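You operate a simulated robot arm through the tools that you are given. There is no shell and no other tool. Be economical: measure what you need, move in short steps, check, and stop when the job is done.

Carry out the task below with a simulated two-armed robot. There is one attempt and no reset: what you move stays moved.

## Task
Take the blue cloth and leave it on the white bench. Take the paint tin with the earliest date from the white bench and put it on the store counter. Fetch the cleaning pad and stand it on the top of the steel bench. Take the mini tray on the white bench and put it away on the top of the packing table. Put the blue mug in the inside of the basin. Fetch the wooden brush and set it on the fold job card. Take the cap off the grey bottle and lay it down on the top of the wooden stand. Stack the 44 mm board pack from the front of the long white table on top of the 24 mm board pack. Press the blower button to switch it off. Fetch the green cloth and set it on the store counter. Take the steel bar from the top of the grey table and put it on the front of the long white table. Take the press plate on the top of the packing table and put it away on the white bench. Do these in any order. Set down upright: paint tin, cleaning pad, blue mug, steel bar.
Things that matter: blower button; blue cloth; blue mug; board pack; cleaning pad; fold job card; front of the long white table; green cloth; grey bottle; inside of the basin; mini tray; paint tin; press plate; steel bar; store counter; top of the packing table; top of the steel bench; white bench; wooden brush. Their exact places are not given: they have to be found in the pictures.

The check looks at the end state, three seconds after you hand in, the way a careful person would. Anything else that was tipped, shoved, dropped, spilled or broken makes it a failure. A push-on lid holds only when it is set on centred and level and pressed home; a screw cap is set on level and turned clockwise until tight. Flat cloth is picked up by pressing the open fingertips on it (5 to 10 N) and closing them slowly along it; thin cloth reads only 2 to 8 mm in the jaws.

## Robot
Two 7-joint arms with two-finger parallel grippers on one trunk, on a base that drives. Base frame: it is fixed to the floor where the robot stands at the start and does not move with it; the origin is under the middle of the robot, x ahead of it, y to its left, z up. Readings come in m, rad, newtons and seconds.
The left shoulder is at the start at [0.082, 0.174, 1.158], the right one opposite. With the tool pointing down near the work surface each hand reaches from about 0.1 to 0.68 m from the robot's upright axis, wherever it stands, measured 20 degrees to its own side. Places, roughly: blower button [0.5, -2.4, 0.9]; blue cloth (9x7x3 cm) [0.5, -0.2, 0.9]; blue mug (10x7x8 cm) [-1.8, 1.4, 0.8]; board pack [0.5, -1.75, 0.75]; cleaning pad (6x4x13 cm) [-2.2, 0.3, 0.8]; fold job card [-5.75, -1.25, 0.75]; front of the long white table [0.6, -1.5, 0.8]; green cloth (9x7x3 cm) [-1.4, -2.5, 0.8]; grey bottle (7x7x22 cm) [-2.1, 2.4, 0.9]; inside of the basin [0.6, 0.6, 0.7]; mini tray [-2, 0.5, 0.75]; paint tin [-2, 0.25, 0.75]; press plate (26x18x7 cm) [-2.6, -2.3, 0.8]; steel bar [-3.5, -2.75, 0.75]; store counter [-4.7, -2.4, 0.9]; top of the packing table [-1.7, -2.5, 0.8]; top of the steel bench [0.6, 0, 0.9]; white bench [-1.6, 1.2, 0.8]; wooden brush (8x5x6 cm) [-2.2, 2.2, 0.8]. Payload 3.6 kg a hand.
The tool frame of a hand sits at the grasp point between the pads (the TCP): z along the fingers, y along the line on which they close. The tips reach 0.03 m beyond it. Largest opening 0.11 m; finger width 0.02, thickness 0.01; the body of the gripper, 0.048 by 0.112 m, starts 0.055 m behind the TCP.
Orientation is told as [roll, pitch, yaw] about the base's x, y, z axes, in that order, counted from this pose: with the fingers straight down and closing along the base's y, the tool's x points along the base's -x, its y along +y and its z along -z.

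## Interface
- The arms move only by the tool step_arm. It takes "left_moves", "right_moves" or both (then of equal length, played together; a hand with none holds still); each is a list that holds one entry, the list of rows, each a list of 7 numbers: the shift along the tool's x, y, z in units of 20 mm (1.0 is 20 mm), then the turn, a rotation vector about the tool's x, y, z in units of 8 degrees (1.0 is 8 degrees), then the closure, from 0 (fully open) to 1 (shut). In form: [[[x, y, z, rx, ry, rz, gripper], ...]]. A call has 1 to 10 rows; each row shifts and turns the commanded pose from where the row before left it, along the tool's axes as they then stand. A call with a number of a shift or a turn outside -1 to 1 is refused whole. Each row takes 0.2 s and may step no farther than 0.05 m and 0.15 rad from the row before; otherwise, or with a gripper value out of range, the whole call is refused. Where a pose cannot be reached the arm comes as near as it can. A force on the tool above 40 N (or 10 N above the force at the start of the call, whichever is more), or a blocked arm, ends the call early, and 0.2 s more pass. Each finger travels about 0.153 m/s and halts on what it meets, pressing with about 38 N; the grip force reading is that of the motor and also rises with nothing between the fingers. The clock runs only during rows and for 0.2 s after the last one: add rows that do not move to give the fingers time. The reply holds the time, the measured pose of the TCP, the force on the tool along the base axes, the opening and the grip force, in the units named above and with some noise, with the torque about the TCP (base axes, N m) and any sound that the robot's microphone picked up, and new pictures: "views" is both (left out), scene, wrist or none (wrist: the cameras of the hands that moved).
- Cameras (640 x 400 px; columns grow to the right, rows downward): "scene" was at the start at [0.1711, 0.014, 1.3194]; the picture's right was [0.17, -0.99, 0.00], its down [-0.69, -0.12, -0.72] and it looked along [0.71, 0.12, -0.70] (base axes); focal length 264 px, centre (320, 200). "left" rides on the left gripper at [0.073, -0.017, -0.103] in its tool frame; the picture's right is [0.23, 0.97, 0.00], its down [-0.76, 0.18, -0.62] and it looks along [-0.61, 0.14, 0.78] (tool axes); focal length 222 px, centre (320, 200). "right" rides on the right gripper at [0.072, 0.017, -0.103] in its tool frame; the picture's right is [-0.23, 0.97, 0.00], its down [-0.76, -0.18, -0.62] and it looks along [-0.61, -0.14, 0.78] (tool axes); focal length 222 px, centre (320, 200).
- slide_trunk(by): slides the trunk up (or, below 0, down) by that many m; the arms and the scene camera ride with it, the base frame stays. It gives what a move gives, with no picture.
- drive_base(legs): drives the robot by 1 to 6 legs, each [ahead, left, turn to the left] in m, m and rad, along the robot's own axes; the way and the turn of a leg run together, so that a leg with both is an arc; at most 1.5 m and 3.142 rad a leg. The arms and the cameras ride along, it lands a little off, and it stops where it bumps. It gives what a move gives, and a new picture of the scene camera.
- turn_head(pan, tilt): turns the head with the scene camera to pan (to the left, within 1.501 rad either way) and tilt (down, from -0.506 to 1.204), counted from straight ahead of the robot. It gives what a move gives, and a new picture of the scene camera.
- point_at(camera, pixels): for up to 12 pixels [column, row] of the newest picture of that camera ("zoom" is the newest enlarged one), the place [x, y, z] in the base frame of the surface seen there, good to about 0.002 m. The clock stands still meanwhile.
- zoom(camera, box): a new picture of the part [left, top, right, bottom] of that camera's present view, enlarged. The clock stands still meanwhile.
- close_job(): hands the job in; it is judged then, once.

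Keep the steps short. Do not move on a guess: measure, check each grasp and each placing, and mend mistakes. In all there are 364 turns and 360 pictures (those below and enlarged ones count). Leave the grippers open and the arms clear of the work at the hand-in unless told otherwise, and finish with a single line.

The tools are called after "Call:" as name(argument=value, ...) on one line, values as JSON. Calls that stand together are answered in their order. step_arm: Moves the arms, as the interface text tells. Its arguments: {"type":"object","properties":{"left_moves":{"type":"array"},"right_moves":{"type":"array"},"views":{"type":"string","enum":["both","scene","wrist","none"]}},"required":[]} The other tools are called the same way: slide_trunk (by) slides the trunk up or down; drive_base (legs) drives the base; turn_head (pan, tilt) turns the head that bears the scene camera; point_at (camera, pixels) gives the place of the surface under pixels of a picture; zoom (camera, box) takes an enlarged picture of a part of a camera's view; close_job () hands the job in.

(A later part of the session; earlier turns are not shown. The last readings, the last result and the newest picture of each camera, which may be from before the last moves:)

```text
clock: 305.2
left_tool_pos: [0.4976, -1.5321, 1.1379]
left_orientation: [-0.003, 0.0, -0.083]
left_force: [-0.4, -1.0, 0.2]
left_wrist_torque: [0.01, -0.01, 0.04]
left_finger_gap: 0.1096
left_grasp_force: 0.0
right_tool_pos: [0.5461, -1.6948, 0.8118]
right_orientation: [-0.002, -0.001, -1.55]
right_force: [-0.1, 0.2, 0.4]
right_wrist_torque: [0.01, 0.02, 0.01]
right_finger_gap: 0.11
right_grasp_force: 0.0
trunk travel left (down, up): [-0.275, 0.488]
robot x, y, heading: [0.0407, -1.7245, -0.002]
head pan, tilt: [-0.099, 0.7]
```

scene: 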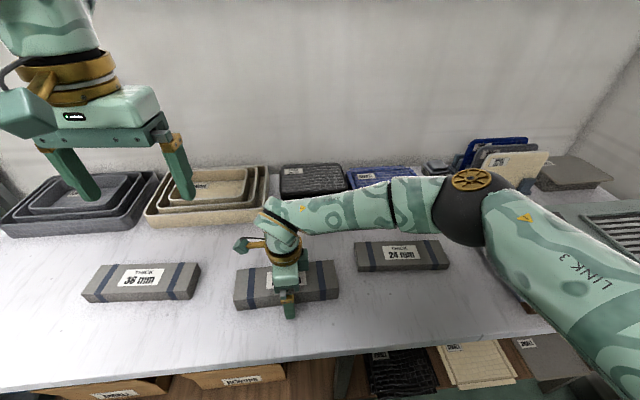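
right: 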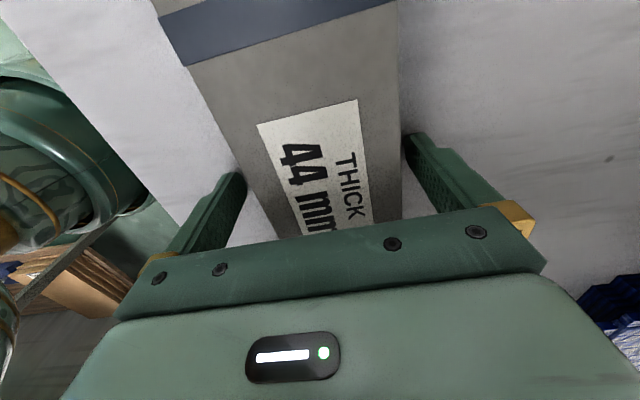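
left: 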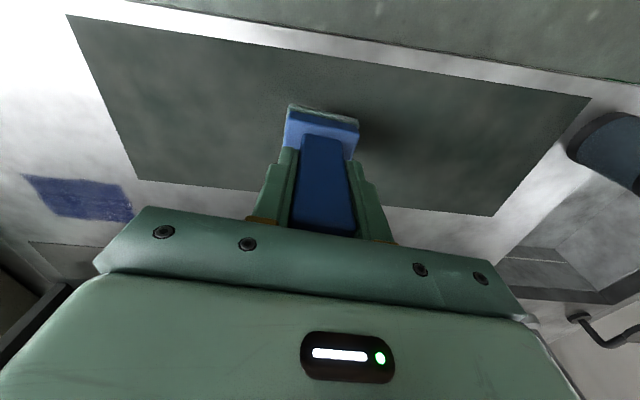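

Straddled. I close and measure the 24 mm pack meanwhile.

Call:
step_arm(right_moves=[[[0, 0, 0, 0, 0, 0, 0.2], [0, 0, 0, 0, 0, 0, 0.4], [0, 0, 0, 0, 0, 0, 0.7], [0, 0, 0, 0, 0, 0, 1], [0, 0, 0, 0, 0, 0, 1]]], views="none")

Call:
point_at(camera="scene", pixels=[[355, 245], [437, 242], [360, 270], [448, 266], [359, 262], [446, 259], [402, 252]])

```text
clock: 306.4
left_tool_pos: [0.4965, -1.5322, 1.1376]
left_orientation: [-0.001, 0.001, -0.079]
left_force: [-0.1, -0.8, 0.0]
left_wrist_torque: [0.03, -0.01, 0.0]
left_finger_gap: 0.1101
left_grasp_force: 0.1
right_tool_pos: [0.5482, -1.696, 0.8126]
right_orientation: [0.0, 0.0, -1.547]
right_force: [0.5, 0.0, 1.2]
right_wrist_torque: [0.17, -0.21, -0.09]
right_finger_gap: 0.0748
right_grasp_force: 37.9
trunk travel left (down, up): [-0.275, 0.488]
robot x, y, heading: [0.0433, -1.7253, 0.004]
head pan, tilt: [-0.099, 0.7]
```

```text
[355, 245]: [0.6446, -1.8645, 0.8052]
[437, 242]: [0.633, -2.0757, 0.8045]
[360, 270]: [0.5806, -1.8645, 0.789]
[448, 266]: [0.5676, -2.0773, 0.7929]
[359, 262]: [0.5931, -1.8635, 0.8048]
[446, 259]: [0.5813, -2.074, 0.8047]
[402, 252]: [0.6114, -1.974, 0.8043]
```

Gripped (75 mm). I lift gently and carry over the 24 mm pack (centre (0.611,-1.970), turned −4.9° relative).

Call:
step_arm(right_moves=[[[0, 0, -0.1, 0, 0, 0, 1], [0, 0, -0.2, 0, 0, 0, 1], [0, 0, -0.4, 0, 0, 0, 1], [0, 0, -0.6, 0, 0, 0, 1], [0, 0, -0.8, 0, 0, 0, 1], [0, 0, -0.9, 0, 0, 0, 1], [0, 0, -0.9, 0, 0, 0, 1], [0, 0, -0.6, 0, 0, 0, 1], [0, 0, -0.3, 0, 0, 0, 1], [0, 0, -0.1, 0, 0, 0, 1]]], views="none")

Call:
step_arm(right_moves=[[[-0.3, 0.1, 0, 0, 0, 0, 1], [-0.6, 0.15, 0, 0, 0, 0, 1], [-0.9, 0.2, 0, 0, 0, 0, 1], [-1, 0.2, 0, 0, 0, 0, 1], [-1, 0.2, 0, 0, 0, 0, 1], [-1, 0.2, 0, 0, 0, 0, 1], [-1, 0.2, 0, 0, 0, 0, 1], [-1, 0.2, 0, 0, 0, 0, 1], [-1, 0.2, 0, 0, 0, 0, 1], [-1, 0.2, 0, 0, 0, 0, 1]]], views="none")

Call:
step_arm(right_moves=[[[-1, 0.2, 0, 0, 0, 0, 1], [-1, 0.2, 0, 0, 0, 0, 1], [-1, 0.2, 0, 0, 0, 0, 1], [-1, 0.2, 0, 0, 0, 0, 1], [-0.6, 0.15, 0, 0, 0, 0, 1], [-0.35, 0.05, 0, 0, 0, 0, 1], [0, 0, 0, 0, 0, 0.3, 1], [0, 0, 0, 0, 0, 0.31, 1], [0, 0, 0, 0, 0, 0, 1]]], views="both")

```text
clock: 308.6
left_tool_pos: [0.4964, -1.5331, 1.1385]
left_orientation: [-0.001, 0.0, -0.081]
left_force: [0.2, -0.5, 0.2]
left_wrist_torque: [-0.01, 0.0, 0.01]
left_finger_gap: 0.1099
left_grasp_force: 0.1
right_tool_pos: [0.5455, -1.6954, 0.9102]
right_orientation: [-0.004, 0.001, -1.55]
right_force: [0.7, -0.3, -3.6]
right_wrist_torque: [0.0, 0.03, 0.0]
right_finger_gap: 0.075
right_grasp_force: 38.0
trunk travel left (down, up): [-0.275, 0.488]
robot x, y, heading: [0.0421, -1.7239, -0.0]
head pan, tilt: [-0.099, 0.7]
```

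```text
clock: 310.8
left_tool_pos: [0.4979, -1.5335, 1.1386]
left_orientation: [0.001, -0.001, -0.082]
left_force: [0.3, 0.0, -0.2]
left_wrist_torque: [0.01, 0.04, -0.02]
left_finger_gap: 0.1099
left_grasp_force: 0.0
right_tool_pos: [0.588, -1.8712, 0.909]
right_orientation: [-0.004, 0.0, -1.552]
right_force: [-0.1, -0.6, -3.4]
right_wrist_torque: [0.03, 0.01, 0.0]
right_finger_gap: 0.0751
right_grasp_force: 38.3
trunk travel left (down, up): [-0.275, 0.488]
robot x, y, heading: [0.039, -1.7228, 0.004]
head pan, tilt: [-0.099, 0.7]
```

```text
clock: 312.8
left_tool_pos: [0.4969, -1.5324, 1.1381]
left_orientation: [-0.002, 0.0, -0.081]
left_force: [0.2, 0.1, 0.4]
left_wrist_torque: [0.0, 0.0, 0.02]
left_finger_gap: 0.1102
left_grasp_force: 0.1
right_tool_pos: [0.6097, -1.9681, 0.9105]
right_orientation: [-0.003, 0.001, -1.634]
right_force: [0.4, -0.2, -3.9]
right_wrist_torque: [-0.04, -0.01, 0.01]
right_finger_gap: 0.0748
right_grasp_force: 38.0
trunk travel left (down, up): [-0.275, 0.488]
robot x, y, heading: [0.0468, -1.7255, 0.003]
head pan, tilt: [-0.099, 0.7]
```

scene: 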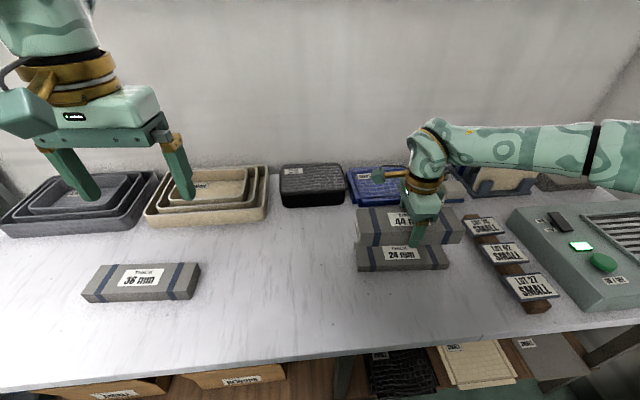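
right: 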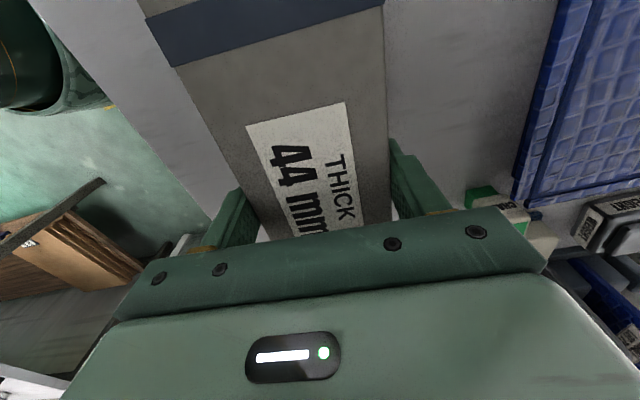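

Aligned above. I lower to contact.

Call:
step_arm(right_moves=[[[0, 0, 0.7, 0, 0, 0, 1], [0, 0, 1, 0, 0, 0, 1], [0, 0, 0.9, 0, 0, 0, 1], [0, 0, 0.5, 0, 0, 0, 1], [0, 0, 0.3, 0, 0, 0, 1], [0, 0, 0.15, 0, 0, 0, 1], [0, 0, 0.07, 0, 0, 0, 1], [0, 0, 0, 0, 0, 0, 1]]], views="wrist")

```text
clock: 314.6
left_tool_pos: [0.497, -1.5322, 1.1388]
left_orientation: [0.0, 0.001, -0.081]
left_force: [-0.1, -0.3, -0.9]
left_wrist_torque: [0.03, 0.03, 0.01]
left_finger_gap: 0.1097
left_grasp_force: 0.0
right_tool_pos: [0.6092, -1.9696, 0.8381]
right_orientation: [-0.003, 0.0, -1.633]
right_force: [-0.1, -0.7, -3.5]
right_wrist_torque: [-0.04, 0.0, 0.0]
right_finger_gap: 0.0752
right_grasp_force: 37.9
trunk travel left (down, up): [-0.275, 0.488]
robot x, y, heading: [0.039, -1.7271, 0.007]
head pan, tilt: [-0.099, 0.7]
```

right: 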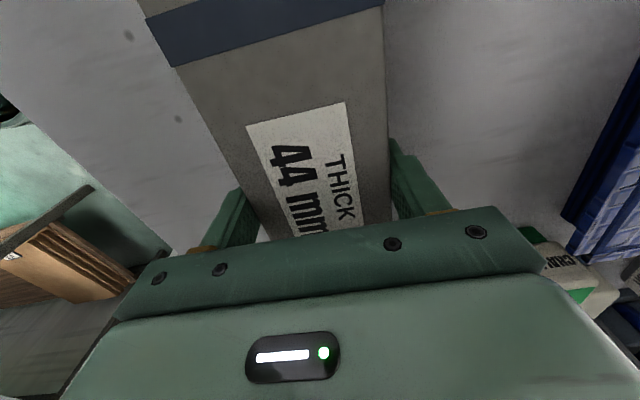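

Call:
step_arm(right_moves=[[[0, 0, 0.08, 0, 0, 0, 1], [0, 0, 0.05, 0, 0, 0, 1], [0, 0, 0, 0, 0, 0, 1]]], views="none")

```text
clock: 315.4
left_tool_pos: [0.496, -1.5323, 1.1386]
left_orientation: [-0.003, 0.0, -0.08]
left_force: [-0.6, 0.0, -0.2]
left_wrist_torque: [0.02, 0.03, -0.01]
left_finger_gap: 0.1102
left_grasp_force: 0.2
right_tool_pos: [0.6099, -1.9677, 0.8369]
right_orientation: [-0.001, 0.0, -1.633]
right_force: [2.1, 0.2, 5.4]
right_wrist_torque: [-0.25, -0.08, 0.06]
right_finger_gap: 0.0749
right_grasp_force: 37.7
trunk travel left (down, up): [-0.275, 0.488]
robot x, y, heading: [0.0442, -1.7271, 0.0]
head pan, tilt: [-0.099, 0.7]
```

Contact. Open and rise.

Call:
step_arm(right_moves=[[[0, 0, 0, 0, 0, 0, 0.25], [0, 0, 0, 0, 0, 0, 0.15], [0, 0, 0, 0, 0, 0, 0], [0, 0, 0, 0, 0, 0, 0], [0, 0, -0.5, 0, 0, 0, 0], [0, 0, -1, 0, 0, 0, 0], [0, 0, -1, 0, 0, 0, 0], [0, 0, -1, 0, 0, 0, 0], [0, 0, -1, 0, 0, 0, 0], [0, 0, -1, 0, 0, 0, 0]]], views="none")

Call:
step_arm(right_moves=[[[0, -1, -1, 0, 0, -1, 0], [0, -1, -1, 0, 0, -1, 0], [0, -1, -1, 0, 0, -1, 0], [0, -1, 0, 0, 0, -1, 0], [0, -1, 0, 0, 0, -1, 0], [0, 0, 0, 0, 0, -1, 0], [0, 0, 0, 0, 0, -1, 0], [0, 0, 0, 0, 0, -1, 0], [0, 0, 0, 0, 0, -1, 0], [0, 0, 0, 0, 0, -1, 0]]], views="scene")

```text
clock: 317.6
left_tool_pos: [0.4964, -1.5317, 1.1374]
left_orientation: [-0.001, 0.0, -0.079]
left_force: [0.1, 0.7, 0.1]
left_wrist_torque: [-0.01, 0.03, -0.04]
left_finger_gap: 0.1101
left_grasp_force: 0.0
right_tool_pos: [0.6085, -1.9698, 0.9453]
right_orientation: [-0.004, -0.001, -1.634]
right_force: [-0.1, 0.2, 0.2]
right_wrist_torque: [0.02, -0.01, 0.0]
right_finger_gap: 0.11
right_grasp_force: 0.0
trunk travel left (down, up): [-0.275, 0.488]
robot x, y, heading: [0.0453, -1.7254, -0.002]
head pan, tilt: [-0.099, 0.7]
```

```text
clock: 319.8
left_tool_pos: [0.4958, -1.5322, 1.1391]
left_orientation: [-0.001, 0.001, -0.08]
left_force: [0.0, 0.0, 0.1]
left_wrist_torque: [0.0, -0.02, 0.03]
left_finger_gap: 0.1099
left_grasp_force: 0.1
right_tool_pos: [0.5142, -1.9899, 1.0061]
right_orientation: [-0.002, 0.003, -0.235]
right_force: [-0.1, 0.7, 0.1]
right_wrist_torque: [0.01, 0.03, 0.02]
right_finger_gap: 0.11
right_grasp_force: 0.1
trunk travel left (down, up): [-0.275, 0.488]
robot x, y, heading: [0.041, -1.7239, 0.001]
head pan, tilt: [-0.099, 0.7]
```

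scene: 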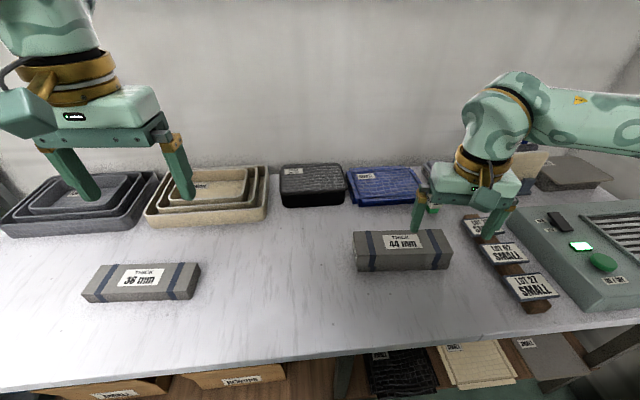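

Stack is neat. Now the green button of the blower (603,262), its lamp lit. I measure it.

Call:
point_at(camera="scene", pixels=[[603, 261], [598, 259], [609, 263], [603, 270], [595, 275], [581, 246], [603, 256]])

```text
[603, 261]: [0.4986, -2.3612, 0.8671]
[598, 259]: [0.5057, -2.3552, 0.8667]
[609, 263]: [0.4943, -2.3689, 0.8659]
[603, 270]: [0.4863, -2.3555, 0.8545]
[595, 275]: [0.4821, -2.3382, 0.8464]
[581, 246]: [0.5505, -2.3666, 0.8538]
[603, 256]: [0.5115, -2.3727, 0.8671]
```

Call:
drive_base(legs=[[0, -0.34, 0]])

Call:
step_arm(right_moves=[[[0, 0, 0, 0, 0, 0, 1], [0, 0, 0, 0, 0, 0, 1], [0, 0, 0, 0, 0, 0, 1], [0, 0, 0, 0, 0, 0, 1]]], views="both")

```text
clock: 322.0
left_tool_pos: [0.4962, -1.8744, 1.1386]
left_orientation: [0.002, 0.002, -0.083]
left_force: [-0.4, 1.0, 0.1]
left_wrist_torque: [0.01, 0.02, 0.01]
left_finger_gap: 0.1098
left_grasp_force: 0.0
right_tool_pos: [0.5143, -2.3315, 1.0052]
right_orientation: [0.001, 0.004, -0.238]
right_force: [0.1, -0.4, -0.5]
right_wrist_torque: [0.0, 0.03, 0.01]
right_finger_gap: 0.1101
right_grasp_force: 0.0
trunk travel left (down, up): [-0.275, 0.488]
robot x, y, heading: [0.0452, -2.0629, 0.002]
head pan, tilt: [-0.099, 0.7]
```

scene: 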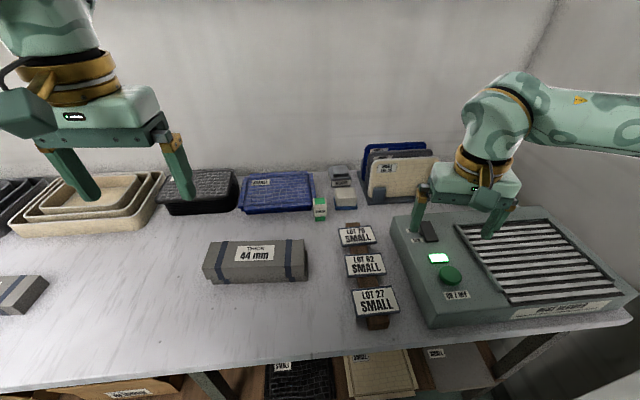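

```text
clock: 323.0
left_tool_pos: [0.4964, -1.8734, 1.1376]
left_orientation: [0.0, 0.0, -0.083]
left_force: [0.0, -0.6, 0.8]
left_wrist_torque: [0.01, 0.01, 0.04]
left_finger_gap: 0.11
left_grasp_force: 0.0
right_tool_pos: [0.5141, -2.3301, 1.0065]
right_orientation: [-0.003, 0.001, -0.239]
right_force: [0.9, -0.6, -0.8]
right_wrist_torque: [-0.01, 0.01, 0.01]
right_finger_gap: 0.0001
right_grasp_force: 37.1
trunk travel left (down, up): [-0.275, 0.488]
robot x, y, heading: [0.0446, -2.0632, -0.0]
head pan, tilt: [-0.099, 0.7]
```

scene: 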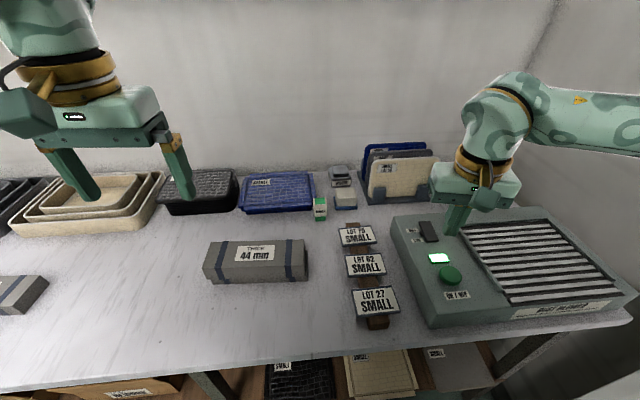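
right: 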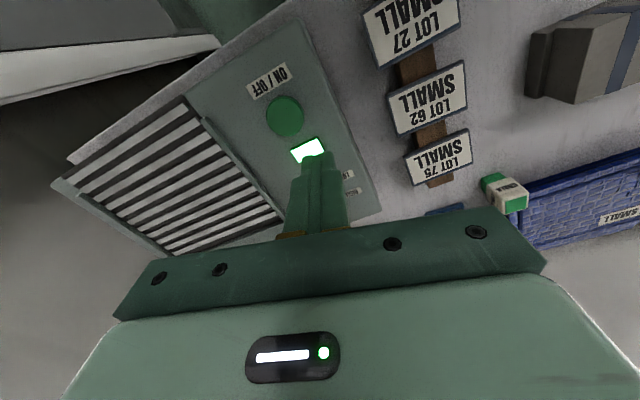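

Call:
point_at(camera="right", pixels=[[285, 115], [270, 118], [300, 112], [285, 102], [287, 130], [240, 100]])

Call:
point_at(camera="scene", pixels=[[450, 275]])

```text
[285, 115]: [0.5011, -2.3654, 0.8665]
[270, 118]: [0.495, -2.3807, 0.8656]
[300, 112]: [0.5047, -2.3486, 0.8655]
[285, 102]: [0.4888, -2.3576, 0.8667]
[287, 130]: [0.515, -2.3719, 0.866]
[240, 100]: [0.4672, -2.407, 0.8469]
```

```text
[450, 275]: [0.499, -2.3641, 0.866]
```

Button centre (0.501,-2.365,0.866). I move above it and down to just over it.

Call:
step_arm(right_moves=[[[0.11, -0.93, 0, 0, 0, 0, 1], [0.11, -0.92, 0, 0, 0, 0, 1], [0, 0, 1, 0, 0, 0, 1], [0, 0, 1, 0, 0, 0, 1], [0, 0, 1, 0, 0, 0, 1], [0, 0, 1, 0, 0, 0, 1], [0, 0, 1, 0, 0, 0, 1], [0, 0, 0, 0, 0, 0, 1]]], views="wrist")

Call:
step_arm(right_moves=[[[0, 0, 0.2, 0, 0, 0, 1], [0, 0, 0.2, 0, 0, 0, 1], [0, 0, 0.15, 0, 0, 0, 1], [0, 0, 0.15, 0, 0, 0, 1]]], views="scene")

```text
clock: 324.8
left_tool_pos: [0.4981, -1.8729, 1.1378]
left_orientation: [-0.002, -0.001, -0.083]
left_force: [0.9, 0.3, 0.7]
left_wrist_torque: [0.01, 0.0, -0.02]
left_finger_gap: 0.1098
left_grasp_force: 0.0
right_tool_pos: [0.5016, -2.3663, 0.9075]
right_orientation: [-0.003, 0.001, -0.24]
right_force: [0.3, -0.1, -1.4]
right_wrist_torque: [0.01, 0.0, 0.0]
right_finger_gap: 0.0
right_grasp_force: 38.1
trunk travel left (down, up): [-0.275, 0.488]
robot x, y, heading: [0.0414, -2.0647, 0.001]
head pan, tilt: [-0.099, 0.7]
```

right: 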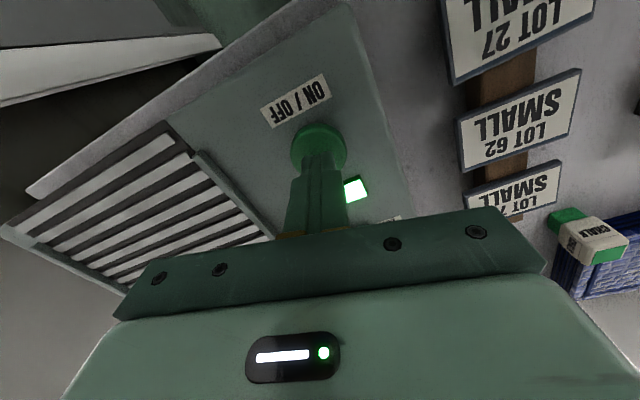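

```text
clock: 325.8
left_tool_pos: [0.4978, -1.874, 1.1382]
left_orientation: [-0.003, 0.0, -0.081]
left_force: [-0.8, -0.4, 0.0]
left_wrist_torque: [0.01, 0.01, 0.02]
left_finger_gap: 0.11
left_grasp_force: 0.0
right_tool_pos: [0.5014, -2.3655, 0.8922]
right_orientation: [-0.001, 0.003, -0.24]
right_force: [0.1, -0.1, 3.5]
right_wrist_torque: [-0.01, -0.06, -0.02]
right_finger_gap: 0.0
right_grasp_force: 37.7
trunk travel left (down, up): [-0.275, 0.488]
robot x, y, heading: [0.0415, -2.0681, 0.002]
head pan, tilt: [-0.099, 0.7]
heard: click
```

scene: 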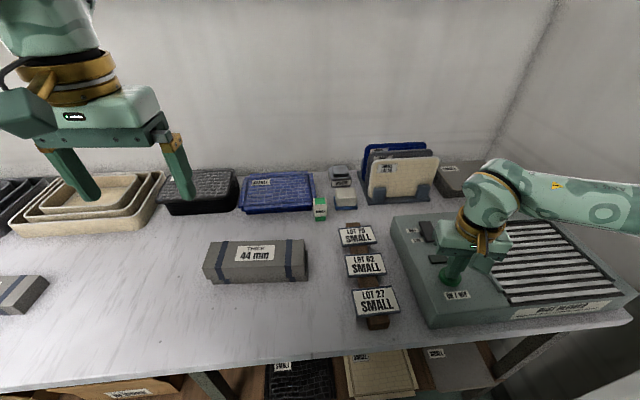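

Click heard. I rise and look at the lamp.

Call:
step_arm(right_moves=[[[0, 0, -0.5, 0, 0, 0, 1], [0, 0, -1, 0, 0, 0, 1], [0, 0, -1, 0, 0, 0, 1], [0, 0, -1, 0, 0, 0, 1], [0, 0, -1, 0, 0, 0, 0], [0, 0, -1, 0, 0, 0, 0], [0, 0, -1, 0, 0, 0, 0], [0, 0, -1, 0, 0, 0, 0]]], views="scene")

Call:
zoom(camera="scene", box=[380, 190, 540, 330])

```text
clock: 327.6
left_tool_pos: [0.4972, -1.873, 1.1387]
left_orientation: [-0.003, 0.0, -0.083]
left_force: [0.7, -0.2, -0.3]
left_wrist_torque: [0.0, 0.0, 0.01]
left_finger_gap: 0.1101
left_grasp_force: 0.0
right_tool_pos: [0.5, -2.3647, 1.0435]
right_orientation: [-0.003, 0.001, -0.24]
right_force: [-0.8, -0.1, -0.3]
right_wrist_torque: [0.02, 0.04, 0.01]
right_finger_gap: 0.11
right_grasp_force: 0.1
trunk travel left (down, up): [-0.275, 0.488]
robot x, y, heading: [0.0435, -2.0664, 0.007]
head pan, tilt: [-0.099, 0.7]
```

scene: 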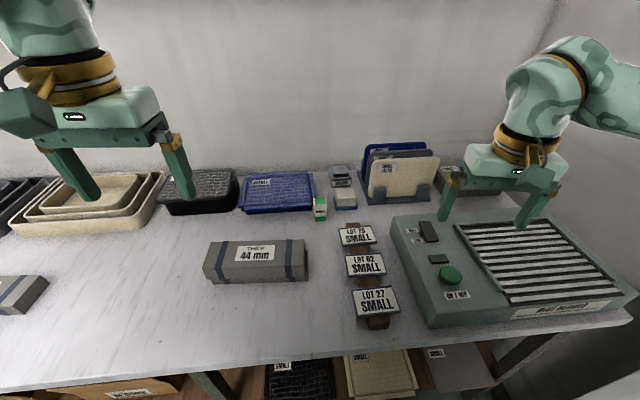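

```text
2.86 times, centred on (460, 260) of scene
```

zoom: 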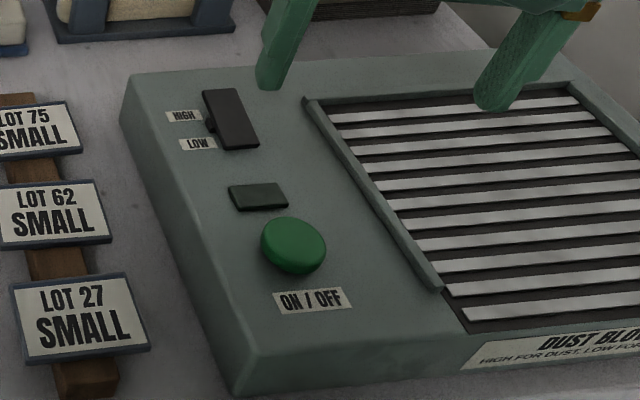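

The lamp is off. Next the press plate on the packing table: I back away, drive west along the aisle and turn to face the packing table.

Call:
drive_base(legs=[[-0.25, 0, 0], [0, 0.65, 0], [-1.35, 0, 0], [-0.8, 0, 0], [0, 0, -1.57]])

Call:
turn_head(pan=0.0, tilt=0.55)

```text
clock: 346.7
left_tool_pos: [-2.1702, -1.8434, 1.139]
left_orientation: [-0.001, 0.0, -1.634]
left_force: [0.2, 0.4, -0.6]
left_wrist_torque: [0.0, 0.0, 0.04]
left_finger_gap: 0.1099
left_grasp_force: 0.0
right_tool_pos: [-2.6611, -1.8567, 1.0408]
right_orientation: [0.002, 0.002, -1.792]
right_force: [-0.1, -0.3, 0.6]
right_wrist_torque: [0.01, -0.01, 0.02]
right_finger_gap: 0.11
right_grasp_force: 0.0
trunk travel left (down, up): [-0.275, 0.488]
robot x, y, heading: [-2.3704, -1.392, -1.55]
head pan, tilt: [-0.099, 0.7]
```

scene: 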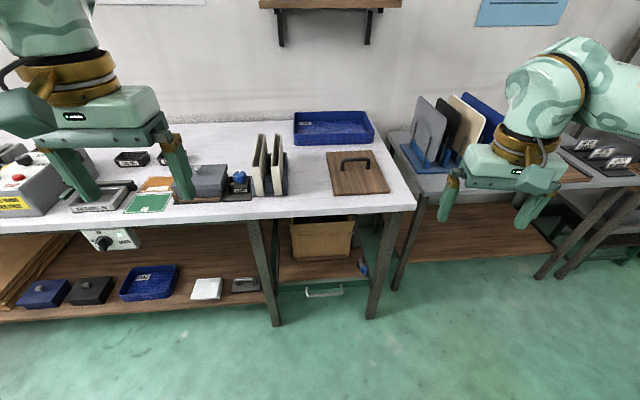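

```text
clock: 347.4
left_tool_pos: [-2.1701, -1.8429, 1.1373]
left_orientation: [-0.003, 0.0, -1.635]
left_force: [-1.1, 0.5, 0.4]
left_wrist_torque: [0.0, -0.01, -0.01]
left_finger_gap: 0.1101
left_grasp_force: 0.1
right_tool_pos: [-2.6615, -1.8564, 1.043]
right_orientation: [-0.004, 0.002, -1.791]
right_force: [-0.8, -0.3, -0.1]
right_wrist_torque: [-0.02, -0.02, -0.01]
right_finger_gap: 0.11
right_grasp_force: 0.1
trunk travel left (down, up): [-0.275, 0.488]
robot x, y, heading: [-2.37, -1.3953, -1.55]
head pan, tilt: [0.0, 0.55]
```

scene: 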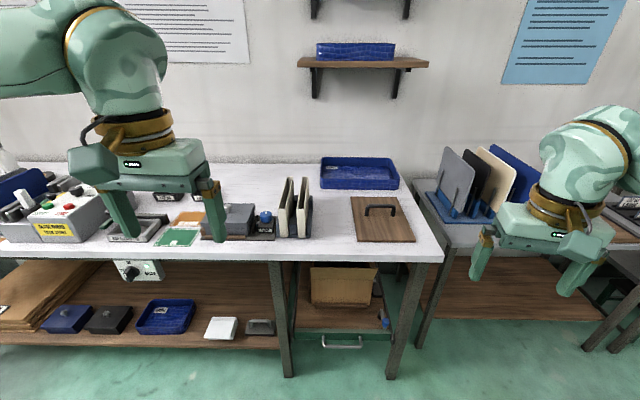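

The press plate with its black handle is at (383,215). I measure plate and handle.

Call:
zoom(camera="scene", box=[330, 180, 440, 250])

Call:
point_at(camera="zoom", pixels=[[270, 145], [200, 150], [330, 145], [205, 180], [340, 180], [130, 100], [400, 105], [155, 345], [480, 335], [270, 250], [270, 200]])

```text
5.71 times, centred on (385, 215) of scene
```

zoom: 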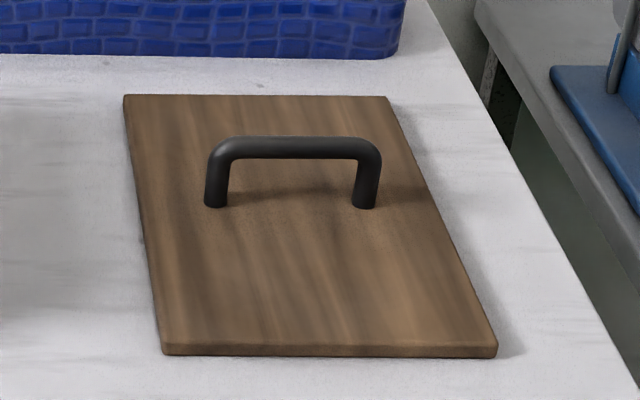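

```text
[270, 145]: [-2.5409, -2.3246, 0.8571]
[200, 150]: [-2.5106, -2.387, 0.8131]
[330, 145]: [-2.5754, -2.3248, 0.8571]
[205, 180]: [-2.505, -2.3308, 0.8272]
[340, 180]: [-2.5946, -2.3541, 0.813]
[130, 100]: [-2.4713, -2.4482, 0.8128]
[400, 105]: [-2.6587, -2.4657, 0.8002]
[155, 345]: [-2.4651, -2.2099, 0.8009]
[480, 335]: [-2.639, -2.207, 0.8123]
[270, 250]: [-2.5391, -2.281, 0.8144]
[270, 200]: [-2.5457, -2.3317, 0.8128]
```

Handle bar along x, centre (-2.553,-2.325), top 0.857; table top 0.80, plate top 0.813. I drive 0.4 m ahead and turn the right hand to close across the bar.

Call:
drive_base(legs=[[0.4, 0, 0]])

Call:
step_arm(right_moves=[[[0, 0, 0, 0, 0, 1, 0], [0, 0, 0, 0, 0, 1, 0], [0, 0, 0, 0, 0, 1, 0], [0, 0, 0, 0, 0, 1, 0], [0, 0, 0, 0, 0, 1, 0], [0, 0, 0, 0, 0, 1, 0], [0, 0, 0, 0, 0, 1, 0], [0, 0, 0, 0, 0, 1, 0], [0, 0, 0, 0, 0, 1, 0], [0, 0, 0, 0, 0, 0.65, 0]]], views="wrist")

```text
clock: 349.9
left_tool_pos: [-2.1671, -2.2447, 1.1373]
left_orientation: [-0.002, -0.002, -1.641]
left_force: [0.1, -0.1, 0.5]
left_wrist_torque: [0.03, -0.01, -0.01]
left_finger_gap: 0.1098
left_grasp_force: 0.1
right_tool_pos: [-2.6584, -2.2527, 1.0427]
right_orientation: [-0.003, 0.003, -1.799]
right_force: [-1.6, 0.2, -0.1]
right_wrist_torque: [0.0, 0.0, 0.02]
right_finger_gap: 0.1099
right_grasp_force: 0.0
trunk travel left (down, up): [-0.275, 0.488]
robot x, y, heading: [-2.3642, -1.7864, -1.559]
head pan, tilt: [0.0, 0.55]
```

scene: 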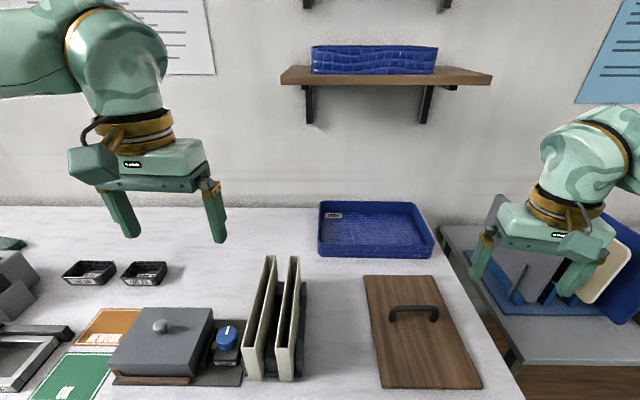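

```text
clock: 352.1
left_tool_pos: [-2.1651, -2.2442, 1.1384]
left_orientation: [-0.001, -0.001, -1.64]
left_force: [0.2, 0.6, -0.7]
left_wrist_torque: [-0.04, 0.0, 0.0]
left_finger_gap: 0.1099
left_grasp_force: 0.0
right_tool_pos: [-2.6582, -2.2532, 1.041]
right_orientation: [-0.002, 0.0, 3.136]
right_force: [-0.5, -0.2, 0.5]
right_wrist_torque: [0.01, -0.02, -0.03]
right_finger_gap: 0.11
right_grasp_force: 0.1
trunk travel left (down, up): [-0.275, 0.488]
robot x, y, heading: [-2.3608, -1.7938, -1.558]
head pan, tilt: [0.0, 0.55]
```

right: 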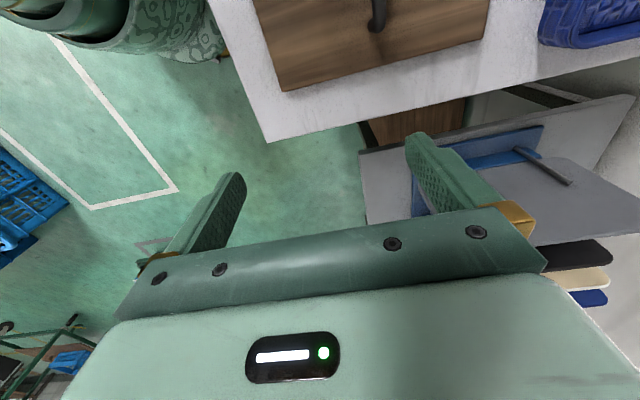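

Call:
step_arm(right_moves=[[[0.9, 0.6, 0.3, 0, 0, 0, 0], [0.9, 0.6, 0.6, 0, 0, 0, 0], [0.9, 0.6, 0.8, 0, 0, 0, 0], [0.9, 0.6, 0.8, 0, 0, 0, 0], [0.9, 0.6, 0.8, 0, 0, 0, 0], [0.75, 0.6, 0.8, 0, 0, 0, 0], [0, 0, 0.9, 0, 0, 0, 0], [0, 0, 0, 0, 0, 0, 0]]], views="wrist")

Call:
point_at(camera="right", pixels=[[320, 120], [330, 110], [310, 130], [320, 140], [320, 100], [320, 160]])

```text
clock: 353.9
left_tool_pos: [-2.1662, -2.2443, 1.1385]
left_orientation: [-0.002, 0.0, -1.64]
left_force: [-0.1, 0.5, 0.3]
left_wrist_torque: [0.0, 0.03, -0.01]
left_finger_gap: 0.1101
left_grasp_force: 0.1
right_tool_pos: [-2.5532, -2.3274, 0.943]
right_orientation: [-0.001, 0.0, 3.138]
right_force: [-0.4, 0.8, 0.4]
right_wrist_torque: [0.01, 0.03, -0.02]
right_finger_gap: 0.1099
right_grasp_force: 0.0
trunk travel left (down, up): [-0.275, 0.488]
robot x, y, heading: [-2.3651, -1.7907, -1.556]
head pan, tilt: [0.0, 0.55]
```

right: 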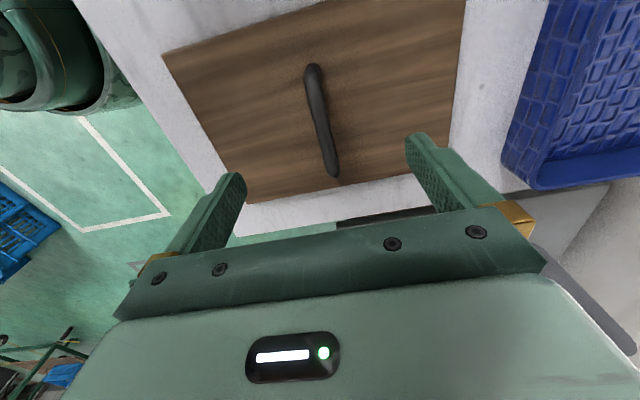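

```text
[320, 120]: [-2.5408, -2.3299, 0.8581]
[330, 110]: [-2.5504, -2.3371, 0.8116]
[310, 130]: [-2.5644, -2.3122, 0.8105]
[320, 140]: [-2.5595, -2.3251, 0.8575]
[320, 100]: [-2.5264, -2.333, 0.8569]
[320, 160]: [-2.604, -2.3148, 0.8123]
```

Call:
step_arm(right_moves=[[[0, 0, 1, 0, 0, 0, 0], [0, 0, 1, 0, 0, 0, 0], [0, 0, 1, 0, 0, 0, 0], [0, 0, 1, 0, 0, 0, 0], [0, 0, 0.6, 0, 0, 0, 0], [0, 0, 0, 0, 0, 0, 0.3], [0, 0, 0, 0, 0, 0, 0.6], [0, 0, 0, 0, 0, 0, 0.85], [0, 0, 0, 0, 0, 0, 1], [0, 0, 0, 0, 0, 0, 1]]], views="none")

Call:
step_arm(right_moves=[[[0, 0, -0.1, 0, 0, 0, 1], [0, 0, -0.2, 0, 0, 0, 1], [0, 0, -0.3, 0, 0, 0, 1], [0, 0, -0.5, 0, 0, 0, 1], [0, 0, -0.7, 0, 0, 0, 1], [0, 0, -0.9, 0, 0, 0, 1], [0, 0, -0.9, 0, 0, 0, 1], [0, 0, -0.9, 0, 0, 0, 1], [0, 0, -0.9, 0, 0, 0, 1], [0, 0, -0.5, 0, 0, 0, 1]]], views="both")

```text
clock: 356.1
left_tool_pos: [-2.1664, -2.2443, 1.1373]
left_orientation: [-0.002, 0.0, -1.64]
left_force: [0.0, 0.2, -0.4]
left_wrist_torque: [-0.02, 0.0, 0.01]
left_finger_gap: 0.1102
left_grasp_force: 0.0
right_tool_pos: [-2.5539, -2.3253, 0.8494]
right_orientation: [-0.002, 0.0, 3.14]
right_force: [0.2, -0.2, 0.2]
right_wrist_torque: [0.0, 0.04, 0.21]
right_finger_gap: 0.0131
right_grasp_force: 38.1
trunk travel left (down, up): [-0.275, 0.488]
robot x, y, heading: [-2.3614, -1.7914, -1.558]
head pan, tilt: [0.0, 0.55]
```

```text
clock: 358.3
left_tool_pos: [-2.1669, -2.2445, 1.1386]
left_orientation: [-0.001, 0.001, -1.64]
left_force: [1.3, 0.0, -0.2]
left_wrist_torque: [-0.01, 0.0, -0.02]
left_finger_gap: 0.1099
left_grasp_force: 0.1
right_tool_pos: [-2.5535, -2.3254, 0.9668]
right_orientation: [-0.003, 0.0, 3.139]
right_force: [-0.1, -0.4, -3.4]
right_wrist_torque: [0.01, -0.01, 0.02]
right_finger_gap: 0.0133
right_grasp_force: 38.1
trunk travel left (down, up): [-0.275, 0.488]
robot x, y, heading: [-2.3623, -1.7893, -1.555]
head pan, tilt: [0.0, 0.55]
```

scene: 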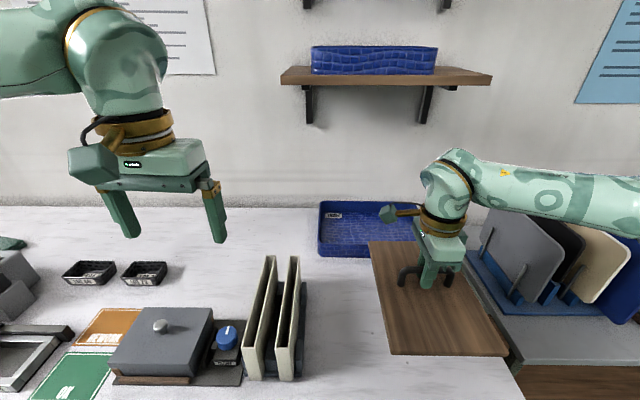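
right: 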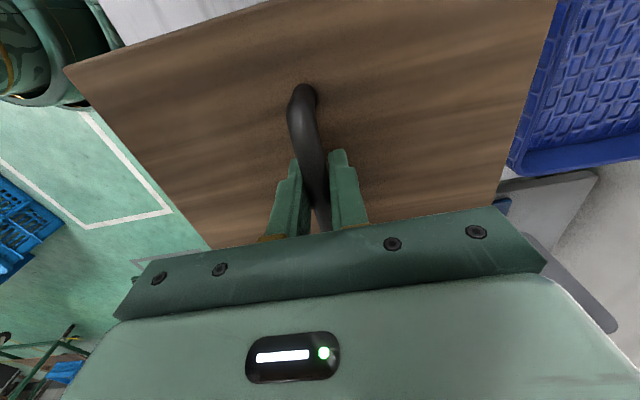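

Plate is held level. I raise it a bit more, back off and carry it east and north to the east side of the white bench.

Call:
step_arm(right_moves=[[[0, -0.3, -0.4, 0, 0, 0, 1], [0, -0.6, -0.8, 0, 0, 0, 1], [0, -0.8, -0.9, 0, 0, 0, 1], [0, -0.8, -0.9, 0, 0, 0, 1], [0, -0.8, -0.9, 0, 0, 0, 1], [0, -0.5, -0.6, 0, 0, 0, 1], [0, -0.2, -0.2, 0, 0, 0, 1]]], views="none")

Call:
drive_base(legs=[[-0.5, 0, 0], [0, 1.15, 0], [0, 1.1, 0], [-1.4, 0, 0], [-1.2, 0, 0]])

```text
clock: 359.9
left_tool_pos: [-2.1655, -2.2443, 1.1385]
left_orientation: [-0.002, -0.001, -1.64]
left_force: [0.5, 0.2, 0.5]
left_wrist_torque: [0.0, -0.02, -0.04]
left_finger_gap: 0.1102
left_grasp_force: 0.1
right_tool_pos: [-2.5529, -2.2447, 1.0614]
right_orientation: [-0.003, -0.001, 3.138]
right_force: [0.3, 0.5, -4.0]
right_wrist_torque: [0.0, 0.02, 0.03]
right_finger_gap: 0.0136
right_grasp_force: 38.0
trunk travel left (down, up): [-0.275, 0.488]
robot x, y, heading: [-2.3619, -1.7894, -1.558]
head pan, tilt: [0.0, 0.55]
```

```text
clock: 385.9
left_tool_pos: [0.1119, 0.8789, 1.1386]
left_orientation: [-0.002, 0.0, -1.658]
left_force: [-0.4, -0.3, 0.0]
left_wrist_torque: [-0.01, -0.01, -0.01]
left_finger_gap: 0.11
left_grasp_force: 0.1
right_tool_pos: [-0.2742, 0.8847, 1.0617]
right_orientation: [-0.001, 0.002, 3.121]
right_force: [-0.9, -0.3, -3.0]
right_wrist_torque: [-0.01, 0.01, -0.02]
right_finger_gap: 0.0134
right_grasp_force: 38.2
trunk travel left (down, up): [-0.275, 0.488]
robot x, y, heading: [-0.076, 1.337, -1.57]
head pan, tilt: [0.0, 0.55]
```

scene: 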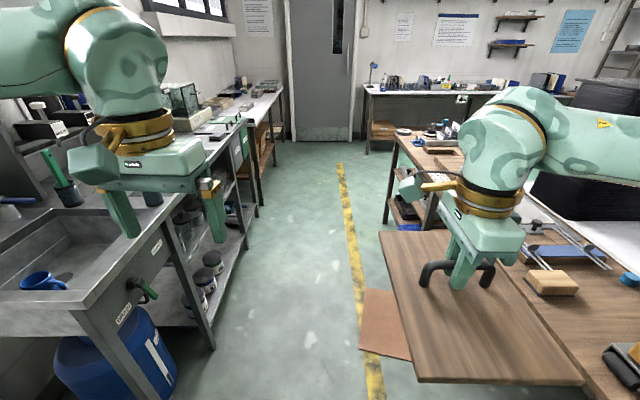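

Call:
drive_base(legs=[[0, 0, -1.57]])

Call:
point_at(camera="scene", pixels=[[320, 200], [320, 250], [250, 250], [200, 250], [400, 250], [320, 300], [250, 200], [400, 200], [150, 250]])

```text
clock: 390.2
left_tool_pos: [-0.5391, 1.1607, 1.1387]
left_orientation: [-0.003, -0.001, 3.023]
left_force: [-0.8, 0.1, -0.3]
left_wrist_torque: [-0.01, 0.04, -0.01]
left_finger_gap: 0.1099
left_grasp_force: 0.1
right_tool_pos: [-0.5211, 1.5459, 1.0616]
right_orientation: [-0.005, -0.001, 1.522]
right_force: [-0.6, -0.1, -3.5]
right_wrist_torque: [0.05, 0.0, -0.01]
right_finger_gap: 0.0132
right_grasp_force: 37.9
trunk travel left (down, up): [-0.275, 0.488]
robot x, y, heading: [-0.0739, 1.3369, 3.108]
head pan, tilt: [0.0, 0.55]
```

scene: 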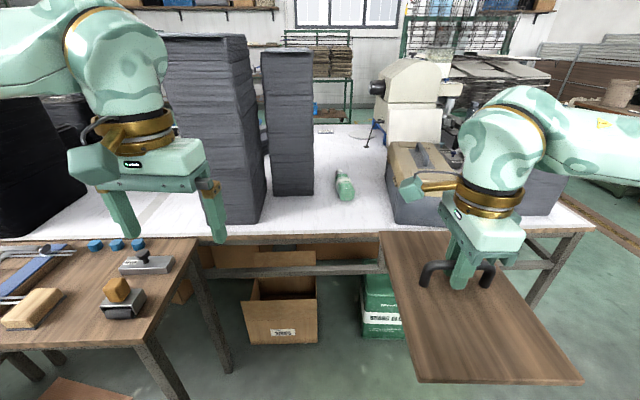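

```text
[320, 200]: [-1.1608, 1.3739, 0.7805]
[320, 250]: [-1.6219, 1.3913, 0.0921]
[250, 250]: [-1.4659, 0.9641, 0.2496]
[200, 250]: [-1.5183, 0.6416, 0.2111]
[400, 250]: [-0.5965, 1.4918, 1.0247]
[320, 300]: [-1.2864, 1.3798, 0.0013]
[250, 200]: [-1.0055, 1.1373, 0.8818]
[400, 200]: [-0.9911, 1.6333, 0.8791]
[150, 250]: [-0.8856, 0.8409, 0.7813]
```

Between the grey foam stack and the toolbox is a gap at the near edge of the white bench. I measure its limits.

Call:
zoom(camera="scene", box=[230, 120, 430, 245])

Call:
point_at(camera="scene", pixels=[[313, 194], [262, 220], [313, 170], [388, 185], [392, 220], [340, 198], [352, 198], [345, 172], [330, 232], [280, 235], [375, 232], [300, 225]])

```text
3.20 times, centred on (330, 182) of scene
```

zoom: 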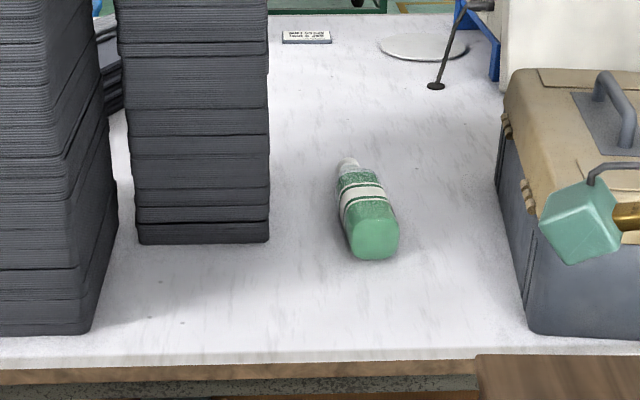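

```text
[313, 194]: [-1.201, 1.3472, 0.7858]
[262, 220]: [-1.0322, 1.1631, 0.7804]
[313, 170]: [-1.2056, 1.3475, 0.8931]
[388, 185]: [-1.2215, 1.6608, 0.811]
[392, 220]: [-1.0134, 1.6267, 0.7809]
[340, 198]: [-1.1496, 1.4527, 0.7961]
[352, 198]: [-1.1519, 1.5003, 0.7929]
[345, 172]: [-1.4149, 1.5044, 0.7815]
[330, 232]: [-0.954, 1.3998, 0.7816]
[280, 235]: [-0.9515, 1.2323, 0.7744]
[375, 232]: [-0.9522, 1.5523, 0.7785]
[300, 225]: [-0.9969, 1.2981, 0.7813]
```

Free zone: x −0.95…−1.19, y 1.19…1.42. The plate fits with centre (-1.047,1.31). I pull the left hand back first, then drive closer.

Call:
step_arm(left_moves=[[[1, 0, -0.5, 0, 0, 0, 0], [1, 0, -0.5, 0, 0, 0, 0], [1, 0, -0.5, 0, 0, 0, 0], [1, 0, -0.5, 0, 0, 0, 0], [1, 0, -0.5, 0, 0, 0, 0], [1, 0, -0.5, 0, 0, 0, 0], [1, 0, -0.5, 0, 0, 0, 0], [1, 0, -0.5, 0, 0, 0, 0], [1, 0, -0.5, 0, 0, 0, 0]]], views="none")

Call:
drive_base(legs=[[0.42, 0.16, 0.033]])

Call:
turn_head(pan=-0.2, tilt=0.8)

```text
clock: 392.2
left_tool_pos: [-0.3578, 1.1373, 1.2289]
left_orientation: [0.001, 0.0, 3.026]
left_force: [0.6, 0.4, 0.3]
left_wrist_torque: [0.0, 0.03, 0.02]
left_finger_gap: 0.11
left_grasp_force: 0.0
right_tool_pos: [-0.5199, 1.5469, 1.0618]
right_orientation: [-0.001, 0.0, 1.521]
right_force: [0.4, 0.2, -4.0]
right_wrist_torque: [-0.03, 0.0, 0.01]
right_finger_gap: 0.0132
right_grasp_force: 38.0
trunk travel left (down, up): [-0.275, 0.488]
robot x, y, heading: [-0.0769, 1.3331, 3.112]
head pan, tilt: [0.0, 0.55]
```

```text
clock: 394.9
left_tool_pos: [-0.775, 0.9891, 1.2286]
left_orientation: [0.0, -0.001, 3.064]
left_force: [-1.1, -0.1, 0.0]
left_wrist_torque: [-0.02, -0.01, 0.0]
left_finger_gap: 0.11
left_grasp_force: 0.0
right_tool_pos: [-0.9521, 1.391, 1.0606]
right_orientation: [-0.001, 0.003, 1.561]
right_force: [-0.5, 0.0, -2.6]
right_wrist_torque: [-0.08, -0.02, 0.04]
right_finger_gap: 0.0133
right_grasp_force: 38.2
trunk travel left (down, up): [-0.275, 0.488]
robot x, y, heading: [-0.5001, 1.1948, -3.135]
head pan, tilt: [0.0, 0.55]
```

scene: 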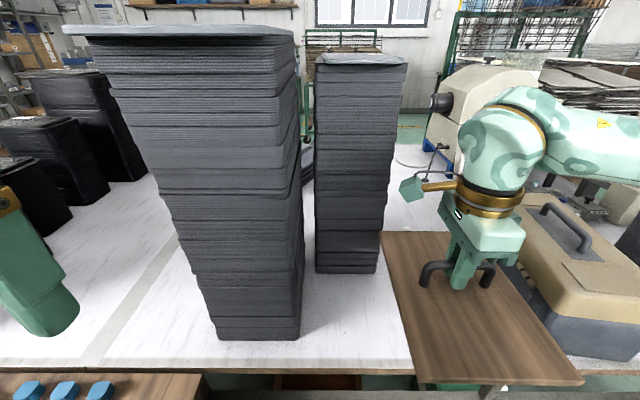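

```text
clock: 395.7
left_tool_pos: [-0.7739, 0.9883, 1.2282]
left_orientation: [-0.003, -0.001, 3.062]
left_force: [-0.4, -0.3, 0.5]
left_wrist_torque: [0.02, -0.02, -0.01]
left_finger_gap: 0.1102
left_grasp_force: 0.1
right_tool_pos: [-0.9532, 1.3893, 1.0617]
right_orientation: [-0.003, -0.001, 1.557]
right_force: [-0.1, -0.6, -3.2]
right_wrist_torque: [-0.02, 0.01, 0.02]
right_finger_gap: 0.0134
right_grasp_force: 37.8
trunk travel left (down, up): [-0.275, 0.488]
robot x, y, heading: [-0.5009, 1.1926, -3.135]
head pan, tilt: [-0.201, 0.799]
```

scene: 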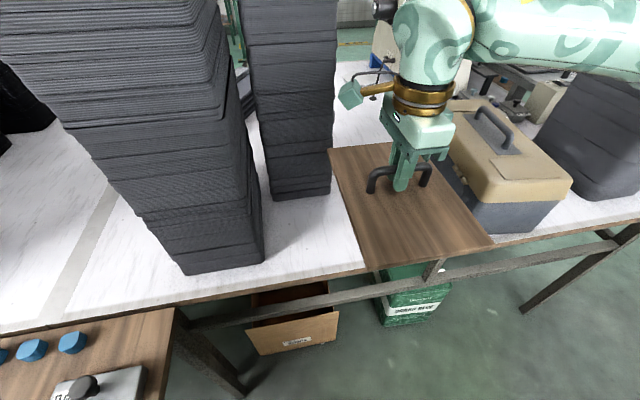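

Call:
point_at(camera="scene", pixels=[[262, 258], [261, 225], [250, 180], [240, 130], [328, 190], [332, 140], [185, 272], [350, 95], [358, 85]])

```text
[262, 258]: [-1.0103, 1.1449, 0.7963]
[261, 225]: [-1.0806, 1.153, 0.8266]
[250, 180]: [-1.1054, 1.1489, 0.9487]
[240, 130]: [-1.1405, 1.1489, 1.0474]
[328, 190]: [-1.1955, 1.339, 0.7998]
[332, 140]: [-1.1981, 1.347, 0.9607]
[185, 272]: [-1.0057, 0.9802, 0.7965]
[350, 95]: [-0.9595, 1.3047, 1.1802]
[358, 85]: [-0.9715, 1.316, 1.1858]
```

Clearances are fine (stack face y 1.152). I move over (-1.03,1.322) and lower the plate.

Call:
step_arm(right_moves=[[[0.3, 0.4, 0, 0, 0, 0, 1], [0.7, 0.8, 0.2, 0, 0, 0, 1], [0.8, 0.9, 0.6, 0, 0, 0, 1], [0.8, 0.9, 0.9, 0, 0, 0, 1], [0.6, 0.6, 1, 0, 0, 0, 1], [0.2, 0.2, 1, 0, 0, 0, 1], [0, 0, 1, 0, 0, 0, 1], [0, 0, 1, 0, 0, 0, 1], [0, 0, 1, 0, 0, 0, 1], [0, 0, 1, 0, 0, 0, 1]]], views="none")

Call:
step_arm(right_moves=[[[0, 0, 1, 0, 0, 0, 1], [0, 0, 1, 0, 0, 0, 1], [0, 0, 0.8, 0, 0, 0, 1], [0, 0, 0.4, 0, 0, 0, 1], [0, 0, 0.2, 0, 0, 0, 1], [0, 0, 0, 0, 0, 0, 1]]], views="scene")

```text
clock: 397.9
left_tool_pos: [-0.7748, 0.9884, 1.2284]
left_orientation: [0.0, 0.001, 3.064]
left_force: [0.7, -0.2, 0.0]
left_wrist_torque: [0.01, 0.01, -0.01]
left_finger_gap: 0.1101
left_grasp_force: 0.0
right_tool_pos: [-1.0286, 1.325, 0.9073]
right_orientation: [-0.001, -0.001, 1.56]
right_force: [-0.4, 0.1, -4.0]
right_wrist_torque: [-0.04, -0.01, -0.01]
right_finger_gap: 0.0135
right_grasp_force: 38.8
trunk travel left (down, up): [-0.275, 0.488]
robot x, y, heading: [-0.4961, 1.1946, -3.14]
head pan, tilt: [-0.201, 0.799]
```

```text
clock: 399.3
left_tool_pos: [-0.7752, 0.988, 1.2283]
left_orientation: [0.002, -0.001, 3.064]
left_force: [-0.4, -0.7, -0.4]
left_wrist_torque: [0.01, 0.02, -0.04]
left_finger_gap: 0.1098
left_grasp_force: 0.0
right_tool_pos: [-1.0285, 1.324, 0.8404]
right_orientation: [-0.004, 0.0, 1.558]
right_force: [0.3, -0.2, -3.7]
right_wrist_torque: [0.0, 0.01, 0.03]
right_finger_gap: 0.0135
right_grasp_force: 38.0
trunk travel left (down, up): [-0.275, 0.488]
robot x, y, heading: [-0.5001, 1.2008, -3.136]
head pan, tilt: [-0.201, 0.799]
```

scene: 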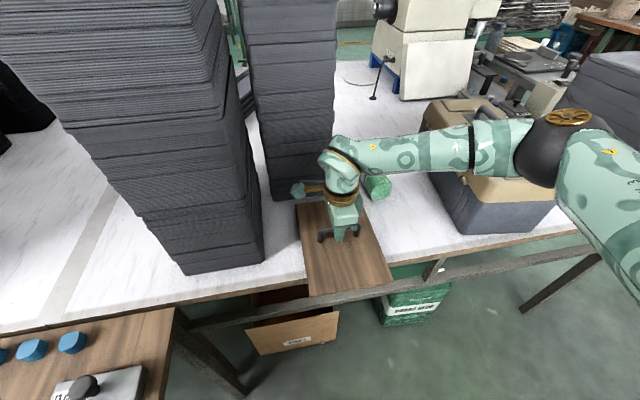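

Call:
point_at(camera="scene", pixels=[[440, 165], [470, 170], [500, 130], [560, 150], [455, 110], [490, 110], [540, 185]])

Call:
step_arm(right_moves=[[[0, 0, 0.3, 0, 0, 0, 1], [0, 0, 0.12, 0, 0, 0, 1], [0, 0, 0.08, 0, 0, 0, 1], [0, 0, 0, 0, 0, 0, 1]]], views="none")

```text
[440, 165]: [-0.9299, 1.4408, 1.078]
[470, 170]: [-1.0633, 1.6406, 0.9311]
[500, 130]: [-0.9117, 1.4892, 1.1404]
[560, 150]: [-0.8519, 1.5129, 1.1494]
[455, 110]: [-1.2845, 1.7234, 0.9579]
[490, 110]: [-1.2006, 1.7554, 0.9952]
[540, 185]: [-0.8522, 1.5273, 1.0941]
```

```text
clock: 400.3
left_tool_pos: [-0.7743, 0.9881, 1.2289]
left_orientation: [-0.002, 0.001, 3.065]
left_force: [0.6, 0.1, 0.2]
left_wrist_torque: [0.01, 0.03, 0.05]
left_finger_gap: 0.1101
left_grasp_force: 0.0
right_tool_pos: [-1.0288, 1.323, 0.8317]
right_orientation: [-0.002, 0.001, 1.559]
right_force: [0.0, 1.0, 5.9]
right_wrist_torque: [0.9, -0.01, -0.02]
right_finger_gap: 0.0132
right_grasp_force: 38.1
trunk travel left (down, up): [-0.275, 0.488]
robot x, y, heading: [-0.5044, 1.1937, -3.136]
head pan, tilt: [-0.201, 0.799]
```

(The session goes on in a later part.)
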